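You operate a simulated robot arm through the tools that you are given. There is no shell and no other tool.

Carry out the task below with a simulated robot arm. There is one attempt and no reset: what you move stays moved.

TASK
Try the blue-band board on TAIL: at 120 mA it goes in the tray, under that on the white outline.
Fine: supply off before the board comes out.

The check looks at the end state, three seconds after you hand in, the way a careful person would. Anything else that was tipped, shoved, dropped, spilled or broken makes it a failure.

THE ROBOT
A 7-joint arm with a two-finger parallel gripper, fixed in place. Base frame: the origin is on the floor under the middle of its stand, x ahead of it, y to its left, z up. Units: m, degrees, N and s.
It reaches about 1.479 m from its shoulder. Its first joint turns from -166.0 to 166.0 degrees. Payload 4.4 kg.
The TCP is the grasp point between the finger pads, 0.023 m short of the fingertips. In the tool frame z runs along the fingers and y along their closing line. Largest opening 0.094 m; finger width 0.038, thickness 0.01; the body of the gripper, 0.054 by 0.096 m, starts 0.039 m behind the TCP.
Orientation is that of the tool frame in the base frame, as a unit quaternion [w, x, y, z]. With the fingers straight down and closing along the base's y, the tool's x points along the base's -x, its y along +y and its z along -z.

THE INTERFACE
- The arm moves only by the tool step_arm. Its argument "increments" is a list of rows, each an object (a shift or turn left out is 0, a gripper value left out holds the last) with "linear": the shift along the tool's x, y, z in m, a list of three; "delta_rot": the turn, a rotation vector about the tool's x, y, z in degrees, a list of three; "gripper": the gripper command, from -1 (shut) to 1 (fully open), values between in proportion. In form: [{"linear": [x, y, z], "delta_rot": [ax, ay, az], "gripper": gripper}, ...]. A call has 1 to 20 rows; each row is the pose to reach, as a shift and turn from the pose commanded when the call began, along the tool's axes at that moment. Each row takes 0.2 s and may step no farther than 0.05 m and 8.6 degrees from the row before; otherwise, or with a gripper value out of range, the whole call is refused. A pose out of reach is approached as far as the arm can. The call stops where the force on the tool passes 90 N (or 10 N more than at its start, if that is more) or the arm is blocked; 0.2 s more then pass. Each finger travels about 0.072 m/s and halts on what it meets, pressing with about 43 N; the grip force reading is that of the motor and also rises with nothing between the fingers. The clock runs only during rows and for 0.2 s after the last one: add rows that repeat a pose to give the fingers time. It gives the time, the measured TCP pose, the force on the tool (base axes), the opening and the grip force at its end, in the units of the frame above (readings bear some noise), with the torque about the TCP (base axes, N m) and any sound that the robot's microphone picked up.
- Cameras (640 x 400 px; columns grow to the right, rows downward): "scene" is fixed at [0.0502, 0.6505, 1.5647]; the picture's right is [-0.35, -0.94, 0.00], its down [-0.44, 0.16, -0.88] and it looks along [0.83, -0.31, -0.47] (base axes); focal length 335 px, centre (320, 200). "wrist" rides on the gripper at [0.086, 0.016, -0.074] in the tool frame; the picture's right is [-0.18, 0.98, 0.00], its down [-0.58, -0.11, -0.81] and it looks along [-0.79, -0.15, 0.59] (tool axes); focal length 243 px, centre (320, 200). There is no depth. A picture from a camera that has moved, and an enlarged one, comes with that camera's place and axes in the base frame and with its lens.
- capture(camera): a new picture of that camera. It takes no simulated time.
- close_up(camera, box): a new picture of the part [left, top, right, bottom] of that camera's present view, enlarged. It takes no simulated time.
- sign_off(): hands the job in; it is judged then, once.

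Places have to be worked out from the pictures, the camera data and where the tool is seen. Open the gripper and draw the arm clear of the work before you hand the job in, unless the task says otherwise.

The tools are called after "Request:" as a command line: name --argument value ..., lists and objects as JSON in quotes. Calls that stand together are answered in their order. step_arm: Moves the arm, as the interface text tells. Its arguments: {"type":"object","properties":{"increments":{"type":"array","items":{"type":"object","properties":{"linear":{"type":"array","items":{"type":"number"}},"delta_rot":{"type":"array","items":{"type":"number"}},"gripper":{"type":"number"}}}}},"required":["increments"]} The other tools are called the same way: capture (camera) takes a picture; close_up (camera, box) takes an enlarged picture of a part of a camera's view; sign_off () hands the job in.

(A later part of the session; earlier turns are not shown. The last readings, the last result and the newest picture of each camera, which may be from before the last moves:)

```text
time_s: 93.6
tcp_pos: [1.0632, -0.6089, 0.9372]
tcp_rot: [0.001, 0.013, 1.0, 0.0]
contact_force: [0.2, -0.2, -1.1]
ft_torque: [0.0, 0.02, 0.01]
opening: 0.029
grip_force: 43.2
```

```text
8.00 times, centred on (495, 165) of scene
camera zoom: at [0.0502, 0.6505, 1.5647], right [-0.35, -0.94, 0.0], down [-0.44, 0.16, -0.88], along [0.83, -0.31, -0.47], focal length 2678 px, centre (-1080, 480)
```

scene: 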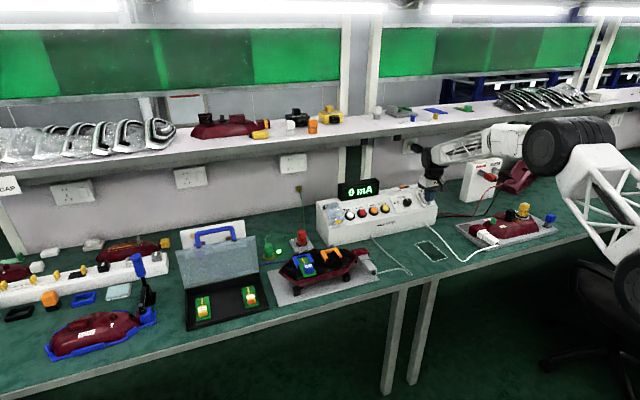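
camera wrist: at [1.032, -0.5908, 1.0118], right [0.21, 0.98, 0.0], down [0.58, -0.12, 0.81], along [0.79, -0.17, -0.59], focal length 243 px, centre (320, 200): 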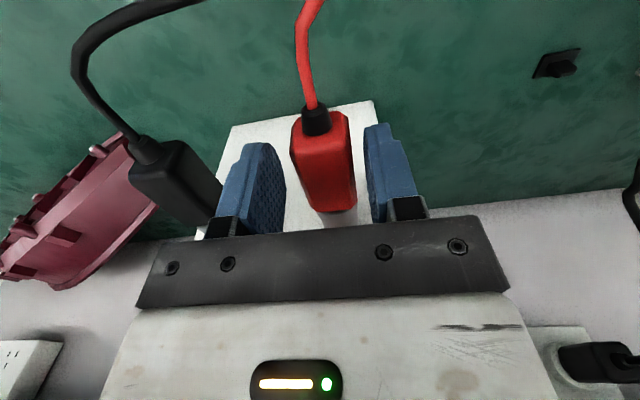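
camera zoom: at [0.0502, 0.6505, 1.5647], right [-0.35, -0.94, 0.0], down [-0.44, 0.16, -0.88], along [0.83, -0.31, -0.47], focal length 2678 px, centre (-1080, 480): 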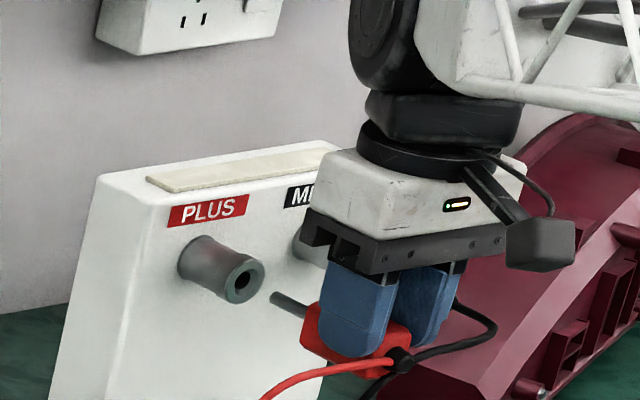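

Unplugged cleanly. I'll lift and carry it back to where it lay originally.

Request:
step_arm --increments '[{"linear": [0.005, 0, -0.035], "gripper": -1}, {"linear": [0.01, 0, -0.07]}, {"linear": [0.0245, 0.0399, -0.07], "delta_rot": [0, 0, 0.4]}, {"linear": [0.0397, 0.0798, -0.07], "delta_rot": [0, 0, 0.7]}, {"linear": [0.0546, 0.1197, -0.07], "delta_rot": [0, 0, 1.1]}, {"linear": [0.0696, 0.1596, -0.07], "delta_rot": [0, 0, 1.5]}, {"linear": [0.0846, 0.1995, -0.07], "delta_rot": [0, 0, 1.8]}, {"linear": [0.0996, 0.2394, -0.07], "delta_rot": [0, 0, 2.2]}, {"linear": [0.1146, 0.2793, -0.07], "delta_rot": [0, 0, 2.6]}, {"linear": [0.1296, 0.3192, -0.07], "delta_rot": [0, 0, 2.9]}]'

Request:
step_arm --increments '[{"linear": [0, 0, 0.045], "gripper": -1}, {"linear": [0, 0, 0.09]}, {"linear": [0, 0, 0.135]}, {"linear": [0, 0, 0.17]}, {"linear": [0, 0, 0.195]}, {"linear": [0, 0, 0.208]}]'

Request:
capture --camera "wrist"

Request:
close_up --camera "scene" --box '[430, 200, 500, 260]'

```text
time_s: 95.8
tcp_pos: [0.9443, -0.2831, 1.0064]
tcp_rot: [-0.001, 0.04, 0.999, 0.001]
contact_force: [-0.2, -0.5, -0.2]
ft_torque: [0.02, 0.04, -0.01]
opening: 0.0293
grip_force: 42.7
```

```text
time_s: 97.2
tcp_pos: [0.9443, -0.2843, 0.8016]
tcp_rot: [0.001, 0.038, 0.999, 0.0]
contact_force: [-0.3, -0.4, 0.2]
ft_torque: [-0.01, -0.03, 0.0]
opening: 0.0291
grip_force: 43.6
```

```text
taken
camera wrist: at [0.8586, -0.26, 0.8752], right [0.26, 0.97, 0.0], down [0.57, -0.15, 0.81], along [0.78, -0.21, -0.59], focal length 243 px, centre (320, 200)
```

wrist: 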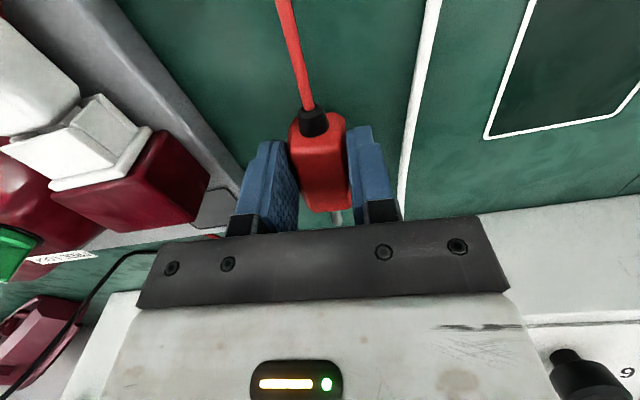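

```text
6.67 times, centred on (465, 230) of scene
camera zoom: at [0.0502, 0.6505, 1.5647], right [-0.35, -0.94, 0.0], down [-0.44, 0.16, -0.88], along [0.83, -0.31, -0.47], focal length 2232 px, centre (-647, 0)
```

zoom: 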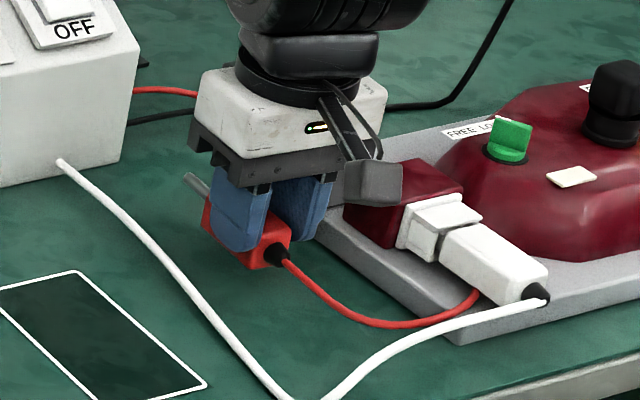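

Request:
step_arm --increments '[{"linear": [0, -0.001, 0.005], "gripper": -1}, {"linear": [0, -0.001, 0.009]}, {"linear": [0, -0.001, 0.011]}]'

Request:
step_arm --increments '[{"linear": [0, 0, 0.0015], "gripper": -1}, {"linear": [0, 0, 0.0025]}]'

```text
time_s: 98.0
tcp_pos: [0.9437, -0.2862, 0.7884]
tcp_rot: [0.001, 0.038, 0.999, 0.0]
contact_force: [-0.2, -0.3, -1.0]
ft_torque: [0.0, 0.03, -0.03]
opening: 0.0289
grip_force: 43.4
```

```text
time_s: 98.6
tcp_pos: [0.9438, -0.2862, 0.7879]
tcp_rot: [0.002, 0.039, 0.999, 0.0]
contact_force: [-1.4, -0.2, 8.2]
ft_torque: [-0.04, -0.29, -0.01]
opening: 0.0288
grip_force: 43.2
```

Contact with the bench (8 N). I'll release the plug, open wide enough to clear it, and rise.

Request:
step_arm --increments '[{"linear": [0, 0, 0], "gripper": 0.3}, {"linear": [0, 0, 0]}, {"linear": [0, 0, 0]}, {"linear": [0, 0, -0.03]}, {"linear": [0, 0, -0.07]}, {"linear": [0, 0, -0.11]}, {"linear": [0, 0, -0.15]}, {"linear": [0, 0, -0.19]}]'

Request:
capture --camera "wrist"

Request:
close_up --camera "scene" --box '[436, 205, 484, 260]'

```text
time_s: 100.4
tcp_pos: [0.9404, -0.2859, 0.9734]
tcp_rot: [0.0, 0.039, 0.999, 0.0]
contact_force: [0.0, -0.1, -0.4]
ft_torque: [0.04, 0.02, 0.0]
opening: 0.0607
grip_force: 0.1
```

```text
taken
camera wrist: at [0.8551, -0.2616, 1.0479], right [0.26, 0.97, 0.0], down [0.57, -0.15, 0.81], along [0.78, -0.21, -0.59], focal length 243 px, centre (320, 200)
```

wrist: 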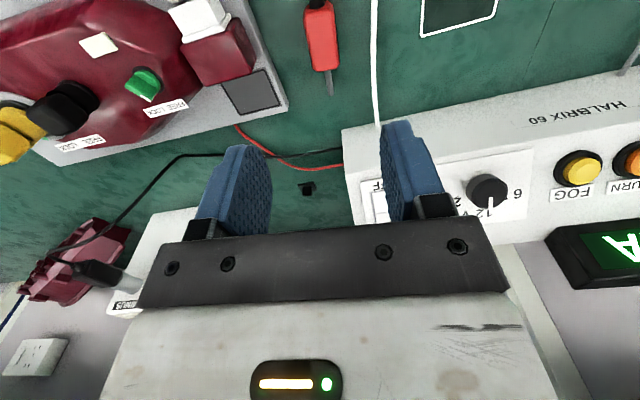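

```text
7.27 times, centred on (460, 232) of scene
camera zoom: at [0.0502, 0.6505, 1.5647], right [-0.35, -0.94, 0.0], down [-0.44, 0.16, -0.88], along [0.83, -0.31, -0.47], focal length 2434 px, centre (-698, -36)
```

zoom: 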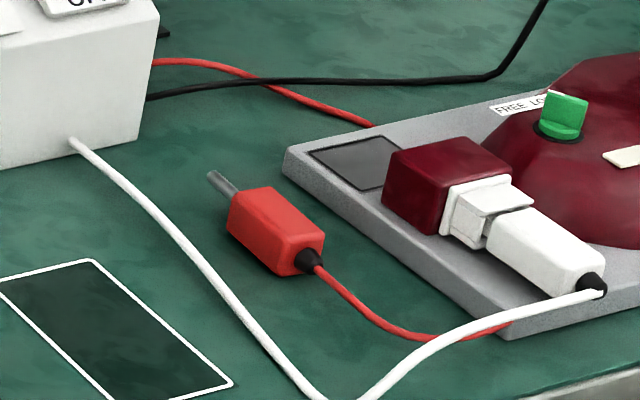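

The plug lies where it was originally. Now I'll shut the gripper and go fully press the ON half this time.

Request:
step_arm --increments '[{"linear": [-0.0355, 0.0116, -0.03], "delta_rot": [0, 0, -0.9], "gripper": -1}, {"linear": [-0.0711, 0.0233, -0.05], "delta_rot": [0, 0, -1.8]}, {"linear": [-0.1066, 0.0349, -0.05], "delta_rot": [0, 0, -2.6]}, {"linear": [-0.1422, 0.0466, -0.05], "delta_rot": [0, 0, -3.5]}, {"linear": [-0.1777, 0.0582, -0.04], "delta_rot": [0, 0, -4.4]}, {"linear": [-0.1777, 0.0582, -0.01], "delta_rot": [0, 0, -4.4]}, {"linear": [-0.1777, 0.0582, 0.02], "delta_rot": [0, 0, -4.4]}]'

Request:
close_up --camera "wrist" --box '[220, 40, 420, 165]'

```text
time_s: 102.0
tcp_pos: [1.1238, -0.2401, 0.9572]
tcp_rot: [0.002, 0.0, 1.0, 0.0]
contact_force: [-0.1, -0.5, 1.1]
ft_torque: [0.03, 0.02, 0.0]
opening: 0.0
grip_force: 42.5
```

```text
3.20 times, centred on (320, 102) of wrist
camera zoom: at [1.0366, -0.2228, 1.0317], right [0.18, 0.98, 0.0], down [0.58, -0.11, 0.81], along [0.79, -0.15, -0.59], focal length 776 px, centre (320, 512)
```

zoom: 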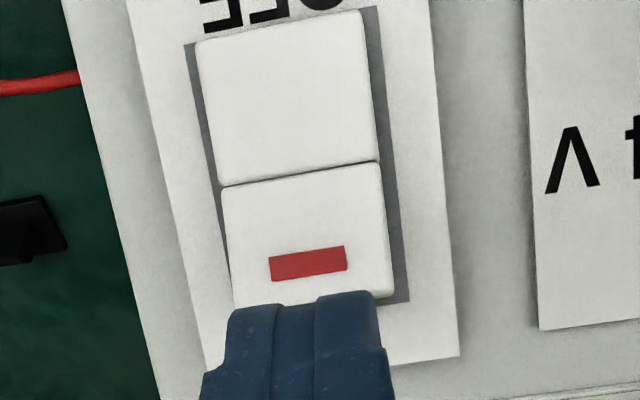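

Aligned with the ON half again. I'll press down to the depth that gave the full flip last time.

Request:
step_arm --increments '[{"linear": [0.001, -0.001, 0.015], "gripper": -1}, {"linear": [0.001, -0.001, 0.028]}, {"linear": [0.001, -0.001, 0.036]}, {"linear": [0.001, -0.001, 0.041]}]'

Request:
step_arm --increments '[{"linear": [0, 0, 0.0015], "gripper": -1}, {"linear": [0, 0, 0.003]}]'

Request:
close_up --camera "scene" --box '[385, 170, 449, 210]'

```text
time_s: 103.0
tcp_pos: [1.122, -0.2414, 0.9142]
tcp_rot: [0.001, 0.0, 1.0, 0.0]
contact_force: [-0.4, -0.5, 0.1]
ft_torque: [0.0, -0.01, -0.02]
opening: 0.0002
grip_force: 42.3
```

```text
time_s: 103.6
tcp_pos: [1.1236, -0.2424, 0.9127]
tcp_rot: [0.002, 0.001, 1.0, 0.0]
contact_force: [-3.6, 2.5, 4.5]
ft_torque: [0.02, 0.03, 0.05]
opening: 0.0
grip_force: 42.1
```

```text
10.00 times, centred on (417, 190) of scene
camera zoom: at [0.0502, 0.6505, 1.5647], right [-0.35, -0.94, 0.0], down [-0.44, 0.16, -0.88], along [0.83, -0.31, -0.47], focal length 3347 px, centre (-650, 300)
```

zoom: 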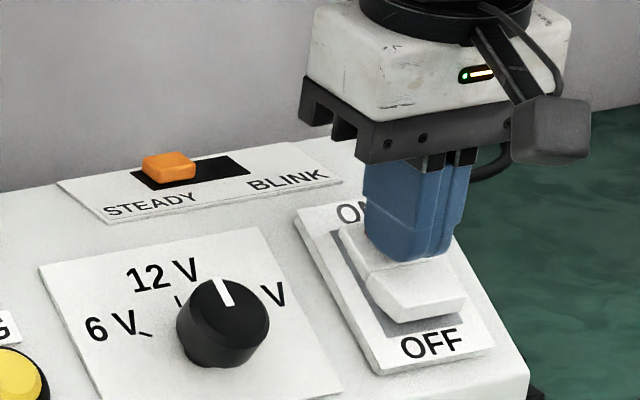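

The rocker is fully over to ON. I'll lift off and look at the display, the light box and the board's LEDs.

Request:
step_arm --increments '[{"linear": [0, 0, -0.03], "gripper": -1}, {"linear": [0.03, 0, -0.065]}, {"linear": [0.07, 0, -0.09]}, {"linear": [0.1, 0, -0.11]}]'

Request:
close_up --camera "scene" --box '[310, 150, 510, 275]'

Request:
close_up --camera "scene" --box '[385, 170, 449, 210]'

Request:
close_up --camera "scene" --box '[260, 230, 400, 310]'

```text
time_s: 104.6
tcp_pos: [1.0219, -0.2438, 1.0229]
tcp_rot: [0.0, 0.0, 1.0, 0.0]
contact_force: [0.5, -0.2, -0.4]
ft_torque: [0.02, 0.0, -0.02]
opening: 0.0001
grip_force: 42.6
```

```text
3.20 times, centred on (410, 212) of scene
camera zoom: at [0.0502, 0.6505, 1.5647], right [-0.35, -0.94, 0.0], down [-0.44, 0.16, -0.88], along [0.83, -0.31, -0.47], focal length 1071 px, centre (32, 160)
```

zoom: 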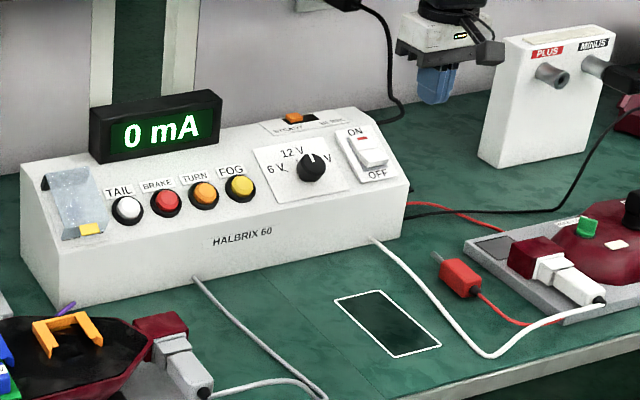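

```text
10.00 times, centred on (417, 190) of scene
camera zoom: at [0.0502, 0.6505, 1.5647], right [-0.35, -0.94, 0.0], down [-0.44, 0.16, -0.88], along [0.83, -0.31, -0.47], focal length 3347 px, centre (-650, 300)
```

zoom: 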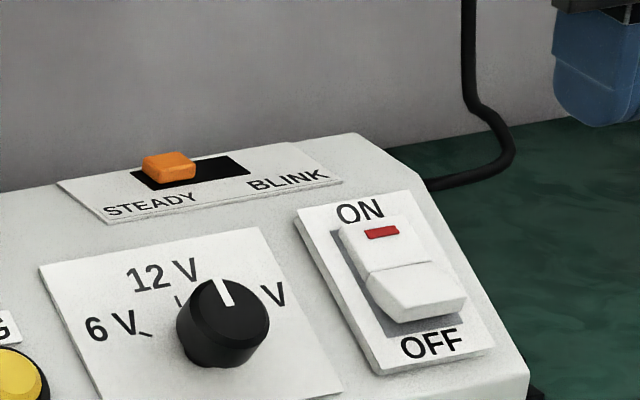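

```text
4.57 times, centred on (330, 270) of scene
camera zoom: at [0.0502, 0.6505, 1.5647], right [-0.35, -0.94, 0.0], down [-0.44, 0.16, -0.88], along [0.83, -0.31, -0.47], focal length 1530 px, centre (274, -120)
```

zoom: 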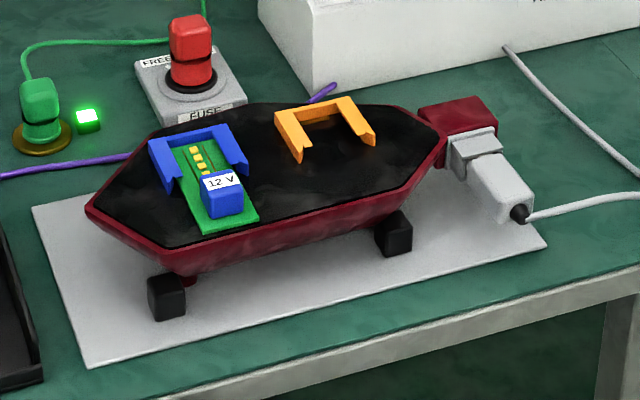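

Fully ON with TAIL off (0 mA). I'll return to TAIL the same way as last time.

Request:
step_arm --increments '[{"linear": [-0.0002, 0.0462, -0.0019], "delta_rot": [1.74, -4.79, -4.79], "gripper": -1}, {"linear": [-0.0003, 0.0925, -0.0037], "delta_rot": [3.49, -9.58, -9.58]}, {"linear": [-0.0005, 0.1387, -0.0056], "delta_rot": [5.23, -14.37, -14.37]}, {"linear": [-0.0006, 0.1849, -0.0074], "delta_rot": [6.98, -19.17, -19.17]}, {"linear": [-0.0008, 0.2311, -0.0093], "delta_rot": [8.72, -23.96, -23.96]}, {"linear": [-0.0009, 0.2774, -0.0111], "delta_rot": [10.46, -28.75, -28.75]}, {"linear": [-0.0011, 0.3236, -0.013], "delta_rot": [12.21, -33.54, -33.54]}, {"linear": [-0.0012, 0.3698, -0.0148], "delta_rot": [13.95, -38.33, -38.33]}]'

Request:
step_arm --increments '[{"linear": [0.0068, 0.0063, 0.0359], "gripper": -1}, {"linear": [0.0135, 0.0127, 0.0718]}, {"linear": [0.0203, 0.019, 0.1076]}, {"linear": [0.027, 0.0253, 0.1435]}, {"linear": [0.0286, 0.0266, 0.1515]}]'

Request:
capture --camera "wrist"

```text
time_s: 106.4
tcp_pos: [1.0225, 0.1272, 1.0362]
tcp_rot: [0.322, -0.322, 0.883, -0.117]
contact_force: [0.4, 0.1, 0.5]
ft_torque: [-0.02, 0.02, -0.04]
opening: 0.0001
grip_force: 42.2
```

```text
time_s: 107.6
tcp_pos: [1.0939, 0.1292, 0.8958]
tcp_rot: [0.322, -0.321, 0.883, -0.117]
contact_force: [-0.4, 0.4, 0.2]
ft_torque: [0.0, 0.04, 0.02]
opening: 0.0002
grip_force: 42.2
```

```text
taken
camera wrist: at [0.9863, 0.0884, 0.9032], right [-0.37, 0.87, -0.32], down [-0.13, 0.29, 0.95], along [0.92, 0.4, 0.0], focal length 243 px, centre (320, 200)
```

wrist: 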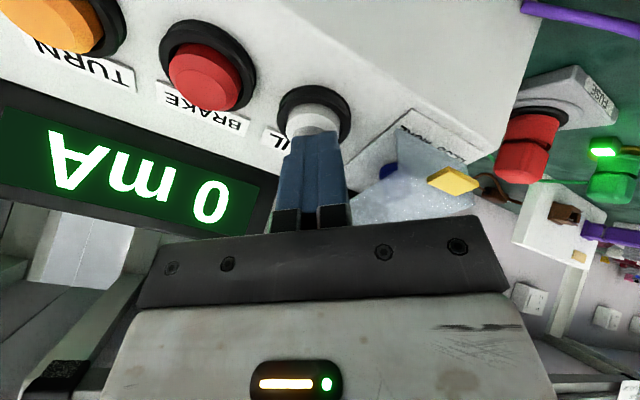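

Now the final small press until the click.

Request:
step_arm --increments '[{"linear": [0.0008, 0.0007, 0.004], "gripper": -1}]'

Request:
step_arm --increments '[{"linear": [0.0005, 0.0004, 0.0025], "gripper": -1}]'

Request:
capture --camera "wrist"

```text
time_s: 108.0
tcp_pos: [1.0953, 0.1297, 0.8928]
tcp_rot: [0.323, -0.322, 0.882, -0.117]
contact_force: [-0.9, 0.7, 1.0]
ft_torque: [0.01, 0.0, 0.01]
opening: 0.0
grip_force: 42.7
```

```text
time_s: 108.4
tcp_pos: [1.0943, 0.1301, 0.8899]
tcp_rot: [0.323, -0.322, 0.882, -0.117]
contact_force: [0.7, -0.1, 1.4]
ft_torque: [0.03, 0.02, -0.03]
opening: 0.0
grip_force: 42.8
```

```text
taken
camera wrist: at [0.9875, 0.088, 0.8974], right [-0.38, 0.87, -0.32], down [-0.13, 0.29, 0.95], along [0.92, 0.4, 0.0], focal length 243 px, centre (320, 200)
```

wrist: 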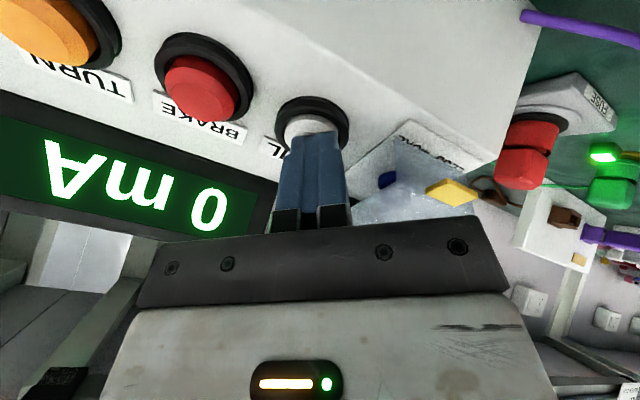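

Request:
step_arm --increments '[{"linear": [0.0002, 0.0002, 0.0012], "gripper": -1}, {"linear": [0.0004, 0.0003, 0.0022]}]'

Request:
capture --camera "wrist"

Request:
close_up --camera "wrist" --box '[0, 110, 290, 260]'

```text
time_s: 109.0
tcp_pos: [1.0962, 0.1293, 0.8891]
tcp_rot: [0.322, -0.321, 0.883, -0.118]
contact_force: [-3.6, 0.9, 2.1]
ft_torque: [0.02, 0.12, -0.05]
opening: 0.0
grip_force: 42.1
heard: click
```

```text
taken
camera wrist: at [0.9893, 0.0871, 0.8952], right [-0.38, 0.87, -0.32], down [-0.13, 0.29, 0.95], along [0.92, 0.4, 0.0], focal length 243 px, centre (320, 200)
```

wrist: 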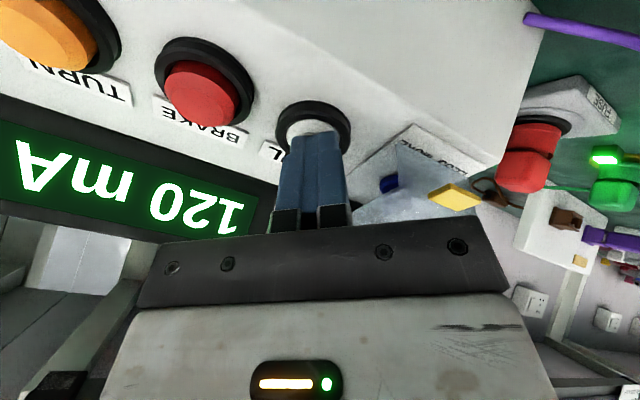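

```text
2.21 times, centred on (145, 185) of wrist
camera zoom: at [0.9893, 0.0871, 0.8952], right [-0.38, 0.87, -0.32], down [-0.13, 0.29, 0.95], along [0.92, 0.4, 0.0], focal length 535 px, centre (706, 233)
```

zoom: 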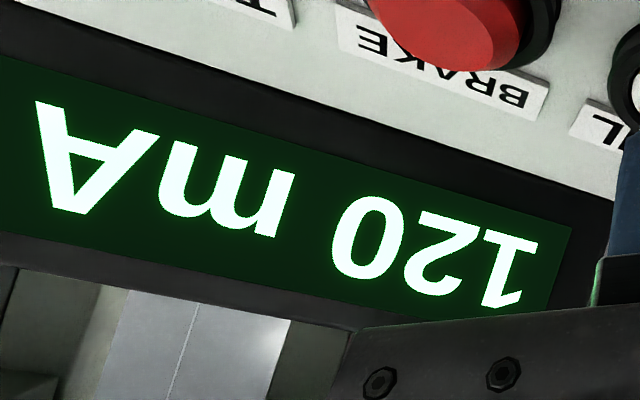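

The meter reads exactly 120 mA with only the board as load, so the board goes in the tray. Now I'll retreat and switch the supply off before touching the board.

Request:
step_arm --increments '[{"linear": [-0.001, -0.0008, -0.0048], "gripper": -1}, {"linear": [-0.003, -0.0025, -0.0145]}, {"linear": [-0.006, -0.005, -0.035]}, {"linear": [-0.01, -0.008, -0.075]}, {"linear": [-0.01, -0.008, -0.115]}, {"linear": [0.0158, -0.047, -0.118], "delta_rot": [-1.74, 4.79, 4.79]}, {"linear": [0.0415, -0.0859, -0.1211], "delta_rot": [-3.49, 9.58, 9.58]}, {"linear": [0.0673, -0.1249, -0.1241], "delta_rot": [-5.23, 14.37, 14.37]}, {"linear": [0.093, -0.1638, -0.1272], "delta_rot": [-6.98, 19.17, 19.17]}, {"linear": [0.1188, -0.2028, -0.1302], "delta_rot": [-8.72, 23.96, 23.96]}, {"linear": [0.1445, -0.2417, -0.1332], "delta_rot": [-10.46, 28.75, 28.75]}, {"linear": [0.1703, -0.2807, -0.1363], "delta_rot": [-12.21, 33.54, 33.54]}, {"linear": [0.196, -0.3196, -0.1393], "delta_rot": [-13.95, 38.33, 38.33]}]'

Request:
close_up --camera "scene" --box '[310, 150, 510, 275]'

```text
time_s: 111.8
tcp_pos: [1.0473, -0.24, 1.0294]
tcp_rot: [0.001, 0.0, 1.0, 0.0]
contact_force: [0.8, 0.0, -0.4]
ft_torque: [0.0, -0.01, 0.0]
opening: 0.0
grip_force: 42.1
```

```text
3.20 times, centred on (410, 212) of scene
camera zoom: at [0.0502, 0.6505, 1.5647], right [-0.35, -0.94, 0.0], down [-0.44, 0.16, -0.88], along [0.83, -0.31, -0.47], focal length 1071 px, centre (32, 160)
```

zoom: 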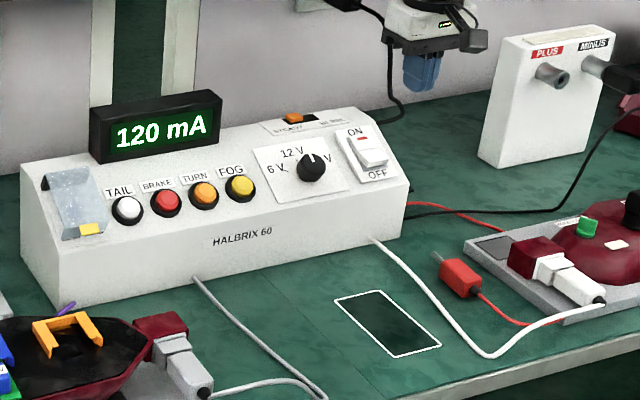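

The scene camera also shows a clear 120 mA. Now I'll press the OFF half as before.

Request:
step_arm --increments '[{"linear": [-0.025, -0.001, 0.02], "gripper": -1}, {"linear": [-0.049, -0.001, 0.055]}, {"linear": [-0.049, -0.001, 0.09]}, {"linear": [-0.049, -0.001, 0.11]}, {"linear": [-0.049, -0.001, 0.122]}, {"linear": [-0.049, -0.001, 0.128]}, {"linear": [-0.049, -0.001, 0.131]}]'

Request:
step_arm --increments '[{"linear": [0, 0, 0.0015], "gripper": -1}, {"linear": [0, 0, 0.003]}]'

Request:
close_up --camera "scene" --box '[330, 160, 450, 235]'

```text
time_s: 113.4
tcp_pos: [1.0976, -0.2422, 0.8989]
tcp_rot: [0.0, 0.0, 1.0, 0.0]
contact_force: [-0.3, -0.3, 0.3]
ft_torque: [0.04, 0.01, 0.0]
opening: 0.0
grip_force: 42.0
```

```text
time_s: 114.0
tcp_pos: [1.0969, -0.2411, 0.8997]
tcp_rot: [0.003, 0.001, 1.0, 0.0]
contact_force: [-23.8, 4.8, 26.1]
ft_torque: [0.32, 0.04, -0.22]
opening: 0.0
grip_force: 42.6
```

```text
5.33 times, centred on (390, 198) of scene
camera zoom: at [0.0502, 0.6505, 1.5647], right [-0.35, -0.94, 0.0], down [-0.44, 0.16, -0.88], along [0.83, -0.31, -0.47], focal length 1785 px, centre (-53, 213)
```

zoom: 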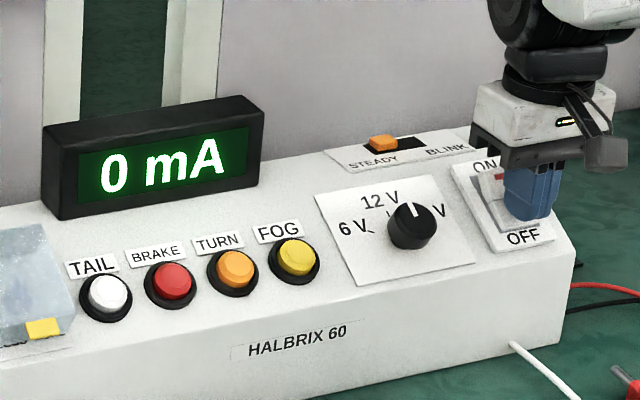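

0 mA and the rocker is home on OFF. I'll lift away, verify, and move over to the lamp with the gripper open.

Request:
step_arm --increments '[{"linear": [0, 0, -0.02], "gripper": -1}, {"linear": [0, 0, -0.06]}, {"linear": [0.02, 0, -0.1]}, {"linear": [0.05, 0.02, -0.13]}, {"linear": [0.075, 0.06, -0.14], "gripper": 0.3}, {"linear": [0.1, 0.1, -0.15]}, {"linear": [0.12, 0.14, -0.16]}, {"linear": [0.145, 0.18, -0.17]}, {"linear": [0.165, 0.22, -0.18]}, {"linear": [0.19, 0.26, -0.185]}, {"linear": [0.21, 0.3, -0.19]}, {"linear": [0.23, 0.34, -0.19]}, {"linear": [0.25, 0.38, -0.19]}, {"linear": [0.27, 0.42, -0.19]}, {"linear": [0.285, 0.46, -0.19]}, {"linear": [0.295, 0.5, -0.19]}, {"linear": [0.3, 0.54, -0.19]}, {"linear": [0.3, 0.58, -0.19]}, {"linear": [0.3, 0.6, -0.19]}]'

Request:
capture --camera "wrist"

Request:
close_up --camera "scene" --box '[330, 160, 450, 235]'

```text
time_s: 118.0
tcp_pos: [0.7962, 0.3589, 1.0853]
tcp_rot: [0.001, -0.001, 1.0, 0.0]
contact_force: [-0.2, -0.3, -0.3]
ft_torque: [-0.05, 0.01, -0.01]
opening: 0.0611
grip_force: 0.0
```

```text
taken
camera wrist: at [0.7099, 0.3764, 1.1594], right [0.18, 0.98, 0.0], down [0.58, -0.11, 0.81], along [0.79, -0.15, -0.59], focal length 243 px, centre (320, 200)
```

wrist: 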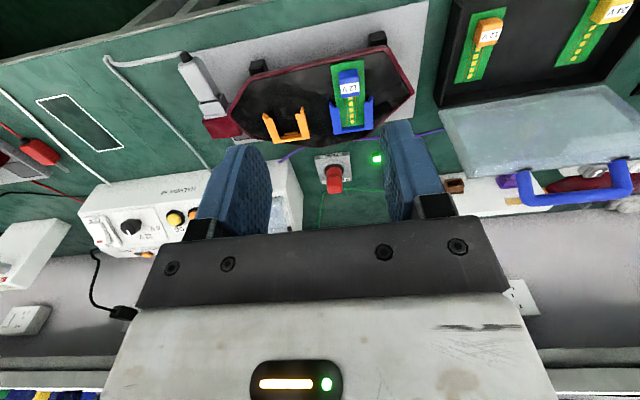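

```text
5.33 times, centred on (390, 198) of scene
camera zoom: at [0.0502, 0.6505, 1.5647], right [-0.35, -0.94, 0.0], down [-0.44, 0.16, -0.88], along [0.83, -0.31, -0.47], focal length 1785 px, centre (-53, 213)
```

zoom: 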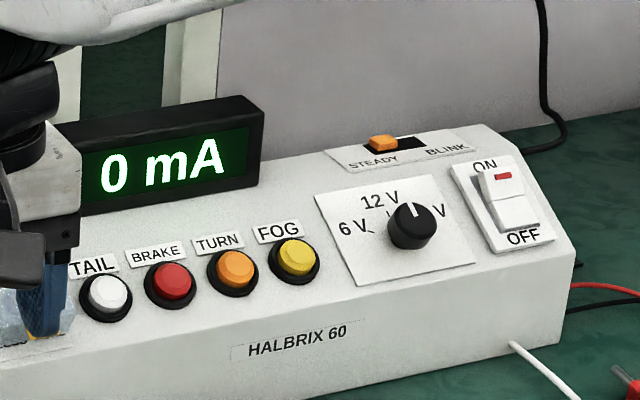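

The rocker is clearly OFF. Now I'll zoom on the board and the case from here to plan the grasp.

Request:
close_up --camera "wrist" --box '[305, 50, 401, 140]'

Request:
close_up --camera "wrist" --box '[430, 0, 640, 130]'

Request:
close_up --camera "scene" --box '[286, 246, 350, 296]'

Request:
close_up --camera "scene" --box '[165, 215, 285, 335]'

```text
4.44 times, centred on (353, 95) of wrist
camera zoom: at [0.7099, 0.3764, 1.1594], right [0.18, 0.98, 0.0], down [0.58, -0.11, 0.81], along [0.79, -0.15, -0.59], focal length 1078 px, centre (173, 667)
```

zoom: 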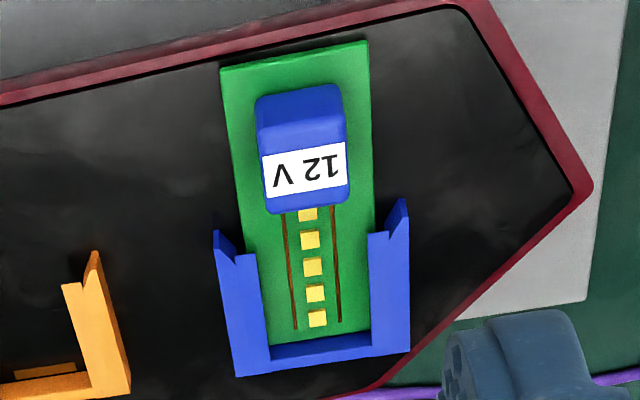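

```text
3.05 times, centred on (535, 65) of wrist
camera zoom: at [0.7099, 0.3764, 1.1594], right [0.18, 0.98, 0.0], down [0.58, -0.11, 0.81], along [0.79, -0.15, -0.59], focal length 739 px, centre (-335, 611)
```

zoom: 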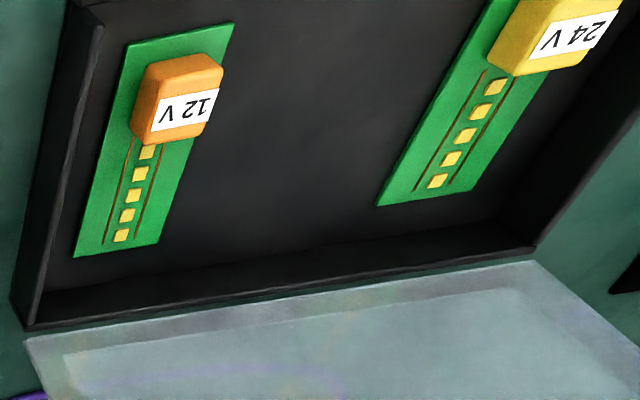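

```text
8.00 times, centred on (318, 271) of scene
camera zoom: at [0.0502, 0.6505, 1.5647], right [-0.35, -0.94, 0.0], down [-0.44, 0.16, -0.88], along [0.83, -0.31, -0.47], focal length 2678 px, centre (336, -368)
```

zoom: 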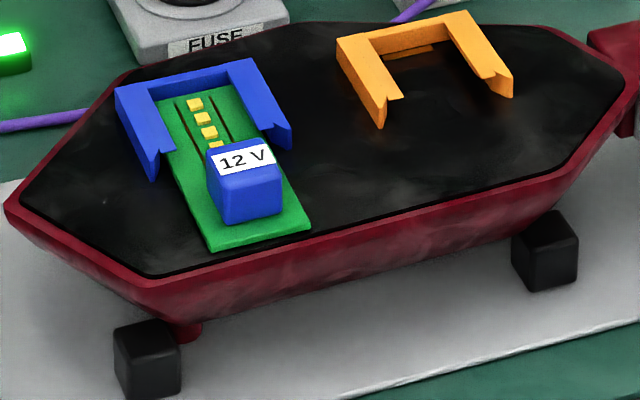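

```text
3.33 times, centred on (225, 275) of scene
camera zoom: at [0.0502, 0.6505, 1.5647], right [-0.35, -0.94, 0.0], down [-0.44, 0.16, -0.88], along [0.83, -0.31, -0.47], focal length 1116 px, centre (637, -50)
```

zoom: 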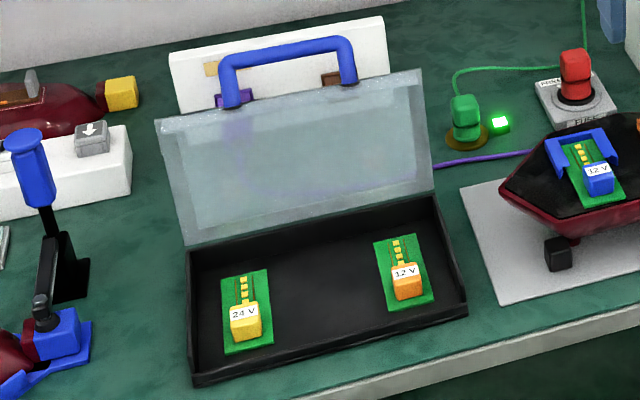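

I place the board along x (yaw ≈ 0), y≈0.384, from x≈0.867 to 0.970, with the blue block at x 0.876–0.897, z 0.822–0.854. The black lidded tray has free floor between the 24 V and 12 V boards at about (0.91, 0.656). I'll go above the blue block with a narrow opening.

Request:
step_arm --increments '[{"linear": [-0.03, 0.009, 0.03], "gripper": -0.2}, {"linear": [-0.058, 0.017, 0.06]}, {"linear": [-0.0858, 0.0251, 0.09]}, {"linear": [-0.0858, 0.0251, 0.125]}, {"linear": [-0.0858, 0.0251, 0.16]}]'

Request:
capture --camera "wrist"

Request:
close_up --camera "scene" --box '[270, 220, 366, 290]'

```text
time_s: 119.2
tcp_pos: [0.8866, 0.3809, 0.9274]
tcp_rot: [0.002, 0.0, 1.0, 0.0]
contact_force: [-0.2, -0.2, 0.5]
ft_torque: [-0.01, -0.03, 0.02]
opening: 0.0377
grip_force: 0.1
```

```text
taken
camera wrist: at [0.7993, 0.3984, 1.0021], right [0.18, 0.98, 0.0], down [0.58, -0.11, 0.81], along [0.79, -0.15, -0.59], focal length 243 px, centre (320, 200)
```

wrist: 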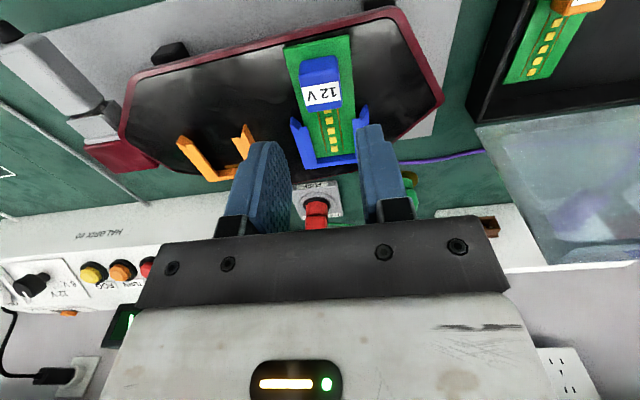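

```text
5.71 times, centred on (318, 255) of scene
camera zoom: at [0.0502, 0.6505, 1.5647], right [-0.35, -0.94, 0.0], down [-0.44, 0.16, -0.88], along [0.83, -0.31, -0.47], focal length 1913 px, centre (331, -114)
```

zoom: 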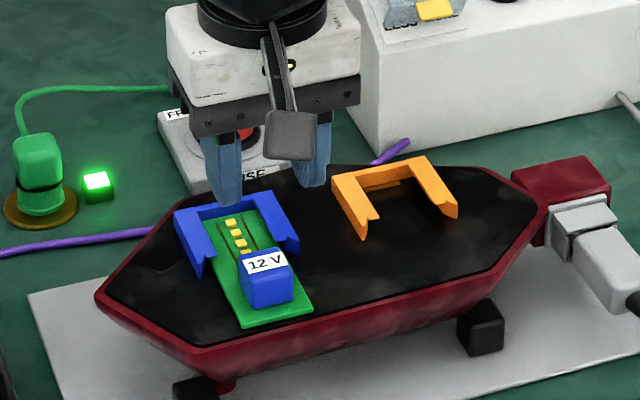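

The block centre is at (0.884, 0.384) in this view too. I'll correct by a few millimetres and descend partway.

Request:
step_arm --increments '[{"linear": [0.004, 0.003, 0.02], "gripper": -0.2}, {"linear": [0.004, 0.003, 0.04]}, {"linear": [0.004, 0.003, 0.055]}]'

Request:
capture --camera "wrist"

Request:
close_up --camera "scene" --box '[280, 235, 344, 285]'

```text
time_s: 120.0
tcp_pos: [0.8804, 0.3845, 0.8711]
tcp_rot: [0.001, 0.0, 1.0, 0.001]
contact_force: [0.3, -0.1, 0.3]
ft_torque: [0.01, 0.01, 0.02]
opening: 0.0375
grip_force: 0.1
```

```text
taken
camera wrist: at [0.7926, 0.4022, 0.9453], right [0.18, 0.98, 0.0], down [0.58, -0.11, 0.81], along [0.79, -0.15, -0.59], focal length 243 px, centre (320, 200)
```

wrist: 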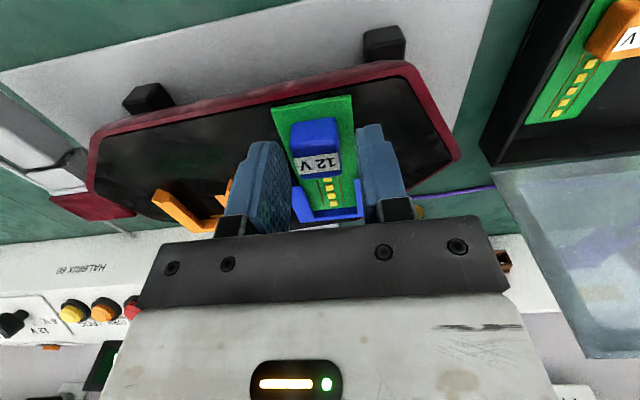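

```text
8.00 times, centred on (312, 260) of scene
camera zoom: at [0.0502, 0.6505, 1.5647], right [-0.35, -0.94, 0.0], down [-0.44, 0.16, -0.88], along [0.83, -0.31, -0.47], focal length 2678 px, centre (384, -280)
```

zoom: 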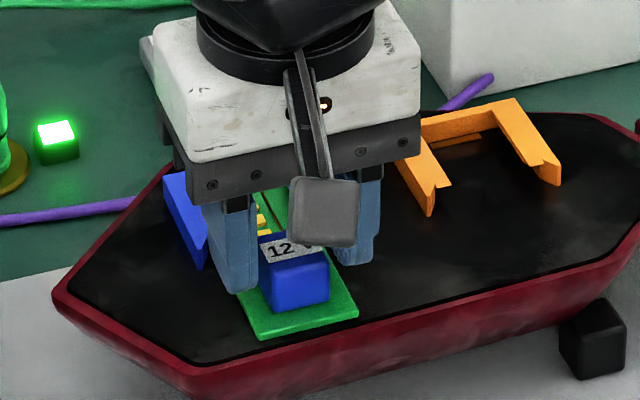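

The fingers straddle the block. I'll lower until just above the board surface.

Request:
step_arm --increments '[{"linear": [0, 0, 0.008], "gripper": -0.2}, {"linear": [0, 0, 0.015]}, {"linear": [0, 0, 0.019]}]'

Request:
close_up --camera "wrist" --box '[240, 90, 420, 225]'

Request:
close_up --camera "scene" --box '[280, 240, 344, 280]'

```text
time_s: 120.8
tcp_pos: [0.8808, 0.3847, 0.8521]
tcp_rot: [0.001, 0.0, 1.0, 0.001]
contact_force: [-1.4, 0.7, 3.6]
ft_torque: [-0.07, 0.04, -0.04]
opening: 0.0377
grip_force: 0.1
```

```text
2.96 times, centred on (330, 158) of wrist
camera zoom: at [0.7922, 0.4027, 0.9264], right [0.18, 0.98, 0.0], down [0.58, -0.11, 0.81], along [0.79, -0.15, -0.59], focal length 719 px, centre (290, 326)
```

zoom: 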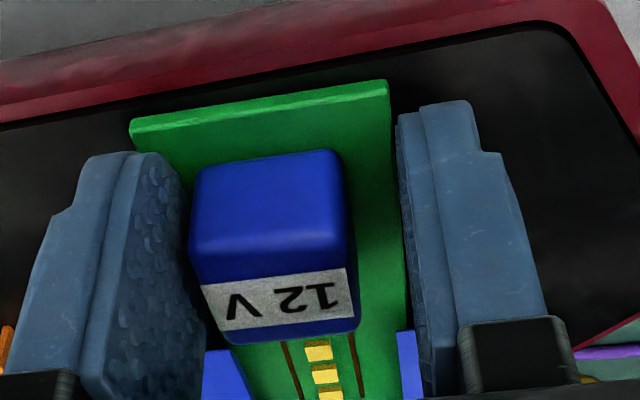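

```text
10.00 times, centred on (312, 260) of scene
camera zoom: at [0.0502, 0.6505, 1.5647], right [-0.35, -0.94, 0.0], down [-0.44, 0.16, -0.88], along [0.83, -0.31, -0.47], focal length 3347 px, centre (400, -400)
```

zoom: 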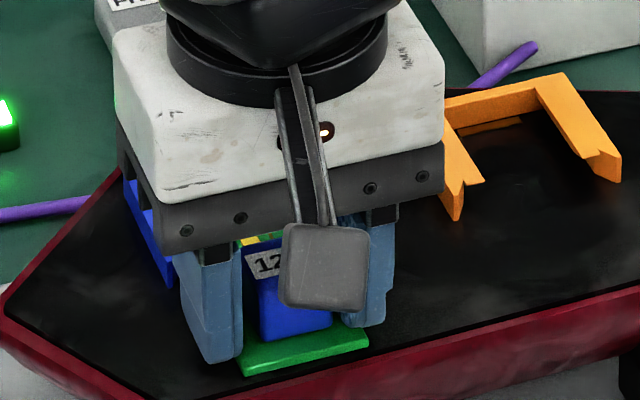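

The tips just touch the board (3.6 N). I'll raise 1.5 mm, centre by 1 mm, and close on the block.

Request:
step_arm --increments '[{"linear": [0, -0.001, -0.0018], "gripper": -0.2}, {"linear": [0, -0.001, -0.0018]}]'

Request:
step_arm --increments '[{"linear": [0, 0, 0], "gripper": -1}, {"linear": [0, 0, 0]}, {"linear": [0, 0, 0]}]'

Request:
close_up --camera "wrist" --box '[240, 90, 420, 225]'

```text
time_s: 121.4
tcp_pos: [0.8792, 0.3849, 0.8539]
tcp_rot: [0.001, 0.0, 1.0, -0.001]
contact_force: [-0.1, 0.7, 0.6]
ft_torque: [0.0, 0.0, 0.02]
opening: 0.0377
grip_force: 0.0
```

```text
time_s: 122.2
tcp_pos: [0.8783, 0.384, 0.8539]
tcp_rot: [0.001, 0.0, 1.0, 0.0]
contact_force: [0.0, -4.1, 0.1]
ft_torque: [-0.1, 0.08, -0.15]
opening: 0.0251
grip_force: 43.2
```

```text
2.96 times, centred on (330, 158) of wrist
camera zoom: at [0.7921, 0.4021, 0.928], right [0.18, 0.98, 0.0], down [0.58, -0.11, 0.81], along [0.79, -0.15, -0.59], focal length 719 px, centre (290, 326)
```

zoom: 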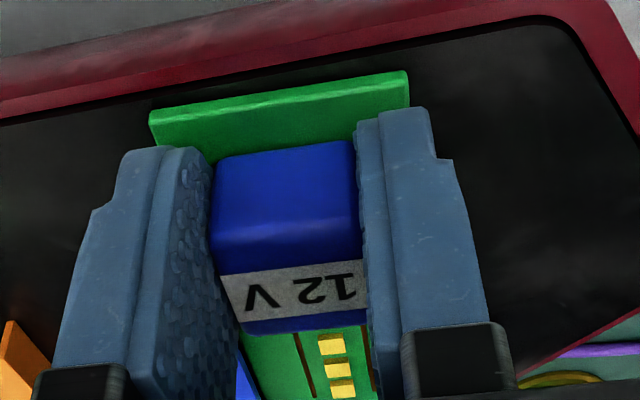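

Gripped at 25 mm. I'll relieve the slight side load and begin sliding the board out along −x, watching forces.

Request:
step_arm --increments '[{"linear": [0.0, -0.0008, 0], "gripper": -1}, {"linear": [0.003, -0.0008, 0]}, {"linear": [0.006, -0.0008, 0]}]'

Request:
close_up --camera "scene" --box '[270, 235, 350, 295]'

```text
time_s: 123.0
tcp_pos: [0.8751, 0.3838, 0.8528]
tcp_rot: [0.0, 0.001, 1.0, 0.0]
contact_force: [3.2, -1.4, -1.4]
ft_torque: [-0.03, 0.0, -0.01]
opening: 0.0249
grip_force: 43.4
```

```text
6.67 times, centred on (310, 265) of scene
camera zoom: at [0.0502, 0.6505, 1.5647], right [-0.35, -0.94, 0.0], down [-0.44, 0.16, -0.88], along [0.83, -0.31, -0.47], focal length 2232 px, centre (387, -233)
```

zoom: 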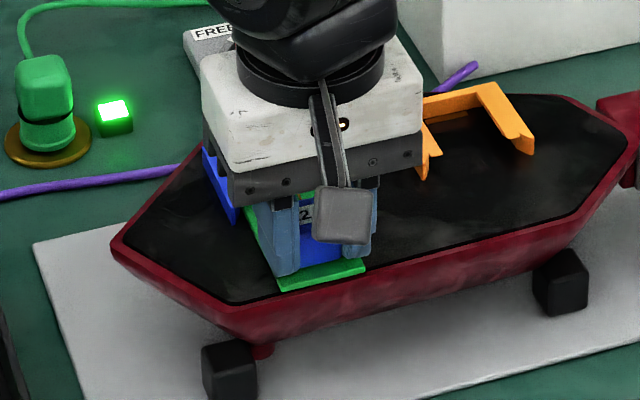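

Only about 3 N of sliding resistance, and the lamp is staying put. I'll continue sliding outward.

Request:
step_arm --increments '[{"linear": [0.006, 0, 0], "gripper": -1}, {"linear": [0.012, 0, 0]}, {"linear": [0.02, 0, 0]}]'

Request:
capture --camera "wrist"

Request:
close_up --camera "scene" --box '[270, 235, 350, 295]'

```text
time_s: 123.8
tcp_pos: [0.8549, 0.3844, 0.8533]
tcp_rot: [0.002, 0.0, 1.0, 0.0]
contact_force: [2.0, 0.0, 4.8]
ft_torque: [-0.02, -0.12, 0.01]
opening: 0.0248
grip_force: 42.8
```

```text
taken
camera wrist: at [0.7666, 0.4015, 0.9273], right [0.18, 0.98, 0.0], down [0.58, -0.11, 0.81], along [0.79, -0.15, -0.59], focal length 243 px, centre (320, 200)
```

wrist: 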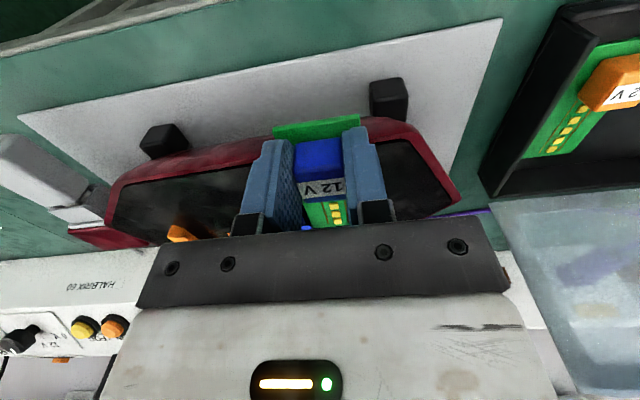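

```text
6.67 times, centred on (310, 265) of scene
camera zoom: at [0.0502, 0.6505, 1.5647], right [-0.35, -0.94, 0.0], down [-0.44, 0.16, -0.88], along [0.83, -0.31, -0.47], focal length 2232 px, centre (387, -233)
```

zoom: 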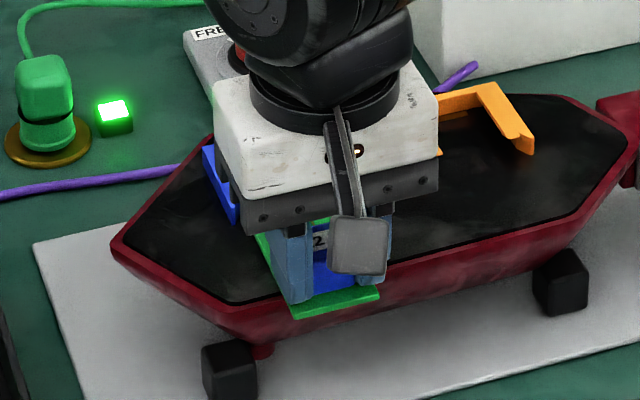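

Request:
step_arm --increments '[{"linear": [0.006, 0, -0.0004], "gripper": -1}, {"linear": [0.012, 0, -0.0006]}, {"linear": [0.018, 0, -0.0006]}]'

Request:
step_arm --increments '[{"linear": [0.008, 0, 0], "gripper": -1}, {"linear": [0.016, 0, 0]}, {"linear": [0.024, 0, 0]}]'

Request:
close_up --camera "scene" --box '[270, 235, 350, 295]'

Request:
capture --camera "wrist"

```text
time_s: 124.6
tcp_pos: [0.8359, 0.384, 0.8525]
tcp_rot: [0.002, 0.001, 1.0, 0.0]
contact_force: [2.5, 0.4, 9.3]
ft_torque: [-0.03, -0.36, -0.02]
opening: 0.0248
grip_force: 42.6
```

```text
time_s: 125.4
tcp_pos: [0.811, 0.3827, 0.8534]
tcp_rot: [0.001, -0.001, 1.0, 0.0]
contact_force: [0.2, -0.7, 0.0]
ft_torque: [0.0, 0.0, 0.0]
opening: 0.0251
grip_force: 43.4
```

```text
6.67 times, centred on (310, 265) of scene
camera zoom: at [0.0502, 0.6505, 1.5647], right [-0.35, -0.94, 0.0], down [-0.44, 0.16, -0.88], along [0.83, -0.31, -0.47], focal length 2232 px, centre (387, -233)
```

zoom: 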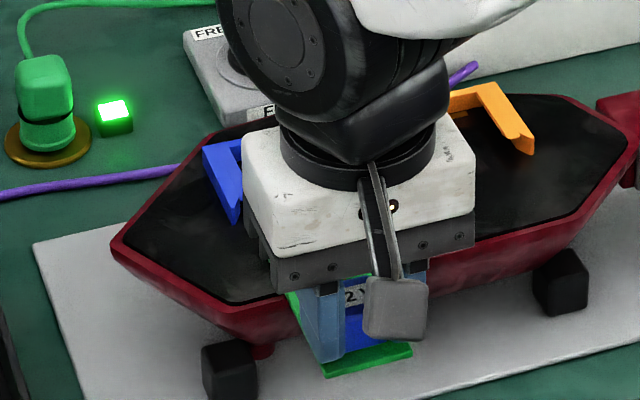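

```text
taken
camera wrist: at [0.7237, 0.4005, 0.9274], right [0.18, 0.98, 0.0], down [0.58, -0.11, 0.81], along [0.79, -0.15, -0.59], focal length 243 px, centre (320, 200)
```

wrist: 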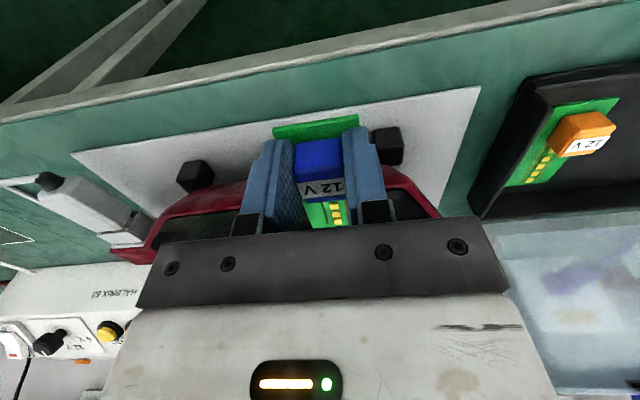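

The board is free of the bracket (zero force). I'll draw back a little more, lift, and carry it over toward the tray.

Request:
step_arm --increments '[{"linear": [0.012, 0, 0], "gripper": -1}, {"linear": [0.018, 0, -0.02]}, {"linear": [0.018, 0, -0.06]}, {"linear": [0.018, 0, -0.1]}, {"linear": [0.01, 0.04, -0.11]}, {"linear": [0.0, 0.085, -0.11]}, {"linear": [-0.01, 0.13, -0.11]}, {"linear": [-0.025, 0.172, -0.11]}, {"linear": [-0.04, 0.215, -0.11]}, {"linear": [-0.05, 0.255, -0.11]}, {"linear": [-0.057, 0.273, -0.11]}]'

Request:
capture --camera "wrist"

Request:
capture --camera "scene"

Request:
close_up --camera "scene" --box '[165, 215, 345, 335]'

```text
time_s: 127.8
tcp_pos: [0.8686, 0.6573, 0.9651]
tcp_rot: [0.001, 0.001, 1.0, 0.0]
contact_force: [0.1, 0.9, -0.2]
ft_torque: [0.0, 0.05, 0.0]
opening: 0.025
grip_force: 42.9
```

```text
taken
camera wrist: at [0.7806, 0.6754, 1.039], right [0.18, 0.98, 0.0], down [0.58, -0.11, 0.81], along [0.79, -0.15, -0.59], focal length 243 px, centre (320, 200)
```

wrist: 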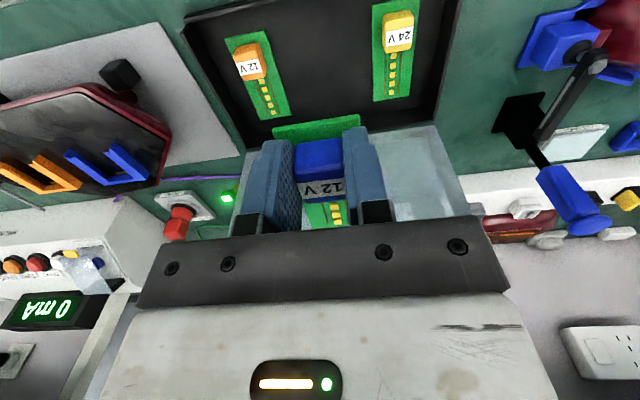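

```text
taken
```

scene: 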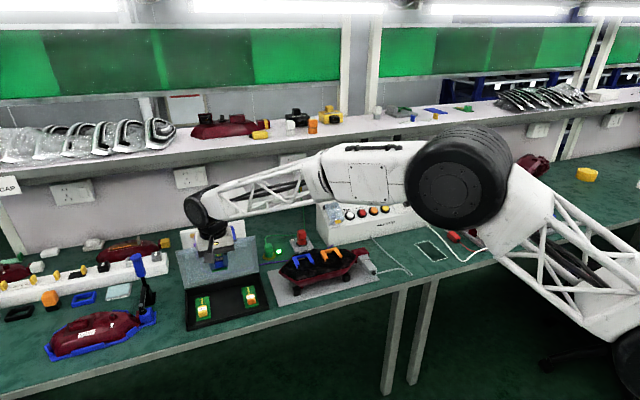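

```text
3.33 times, centred on (255, 275) of scene
camera zoom: at [0.0502, 0.6505, 1.5647], right [-0.35, -0.94, 0.0], down [-0.44, 0.16, -0.88], along [0.83, -0.31, -0.47], focal length 1116 px, centre (537, -50)
```

zoom: 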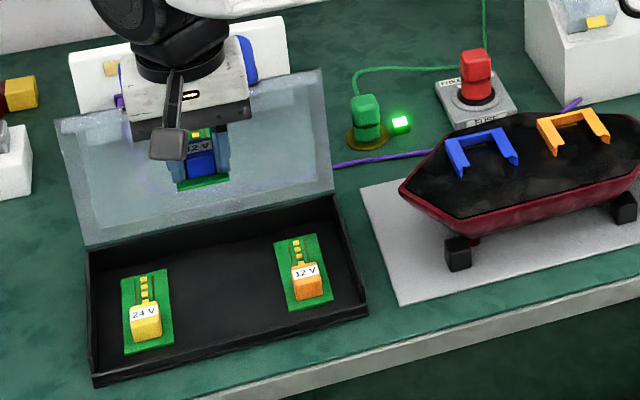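

The lamp is undisturbed, and I'm above the free middle of the tray (12 V board at y≈0.58, 24 V at y≈0.735). I'll descend toward the floor of the tray.

Request:
step_arm --increments '[{"linear": [0.001, 0, 0.04], "gripper": -1}, {"linear": [0.001, 0, 0.08]}, {"linear": [0.001, 0, 0.115]}, {"linear": [0.001, 0, 0.145]}]'

Request:
capture --camera "wrist"

Request:
close_up --camera "scene" --box '[165, 225, 285, 335]'

```text
time_s: 128.8
tcp_pos: [0.8653, 0.6565, 0.8184]
tcp_rot: [0.002, 0.0, 1.0, 0.002]
contact_force: [0.4, 0.2, 0.0]
ft_torque: [0.0, 0.04, -0.03]
opening: 0.0251
grip_force: 43.6
```

```text
taken
camera wrist: at [0.7781, 0.6741, 0.8923], right [0.18, 0.98, 0.0], down [0.58, -0.11, 0.81], along [0.79, -0.15, -0.59], focal length 243 px, centre (320, 200)
```

wrist: 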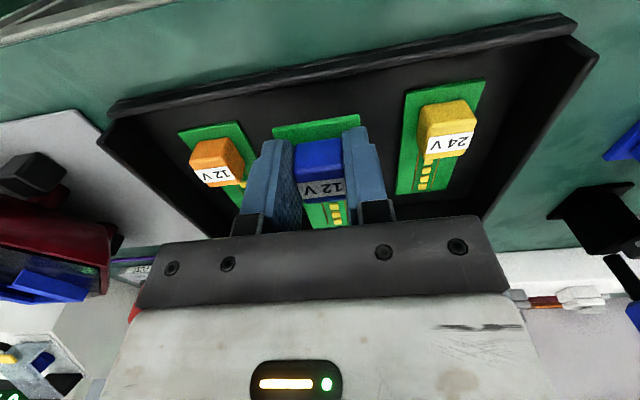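

```text
3.64 times, centred on (225, 280) of scene
camera zoom: at [0.0502, 0.6505, 1.5647], right [-0.35, -0.94, 0.0], down [-0.44, 0.16, -0.88], along [0.83, -0.31, -0.47], focal length 1217 px, centre (666, -91)
```

zoom: 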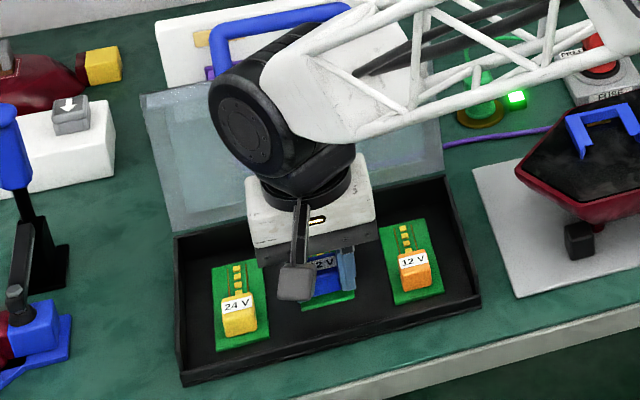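

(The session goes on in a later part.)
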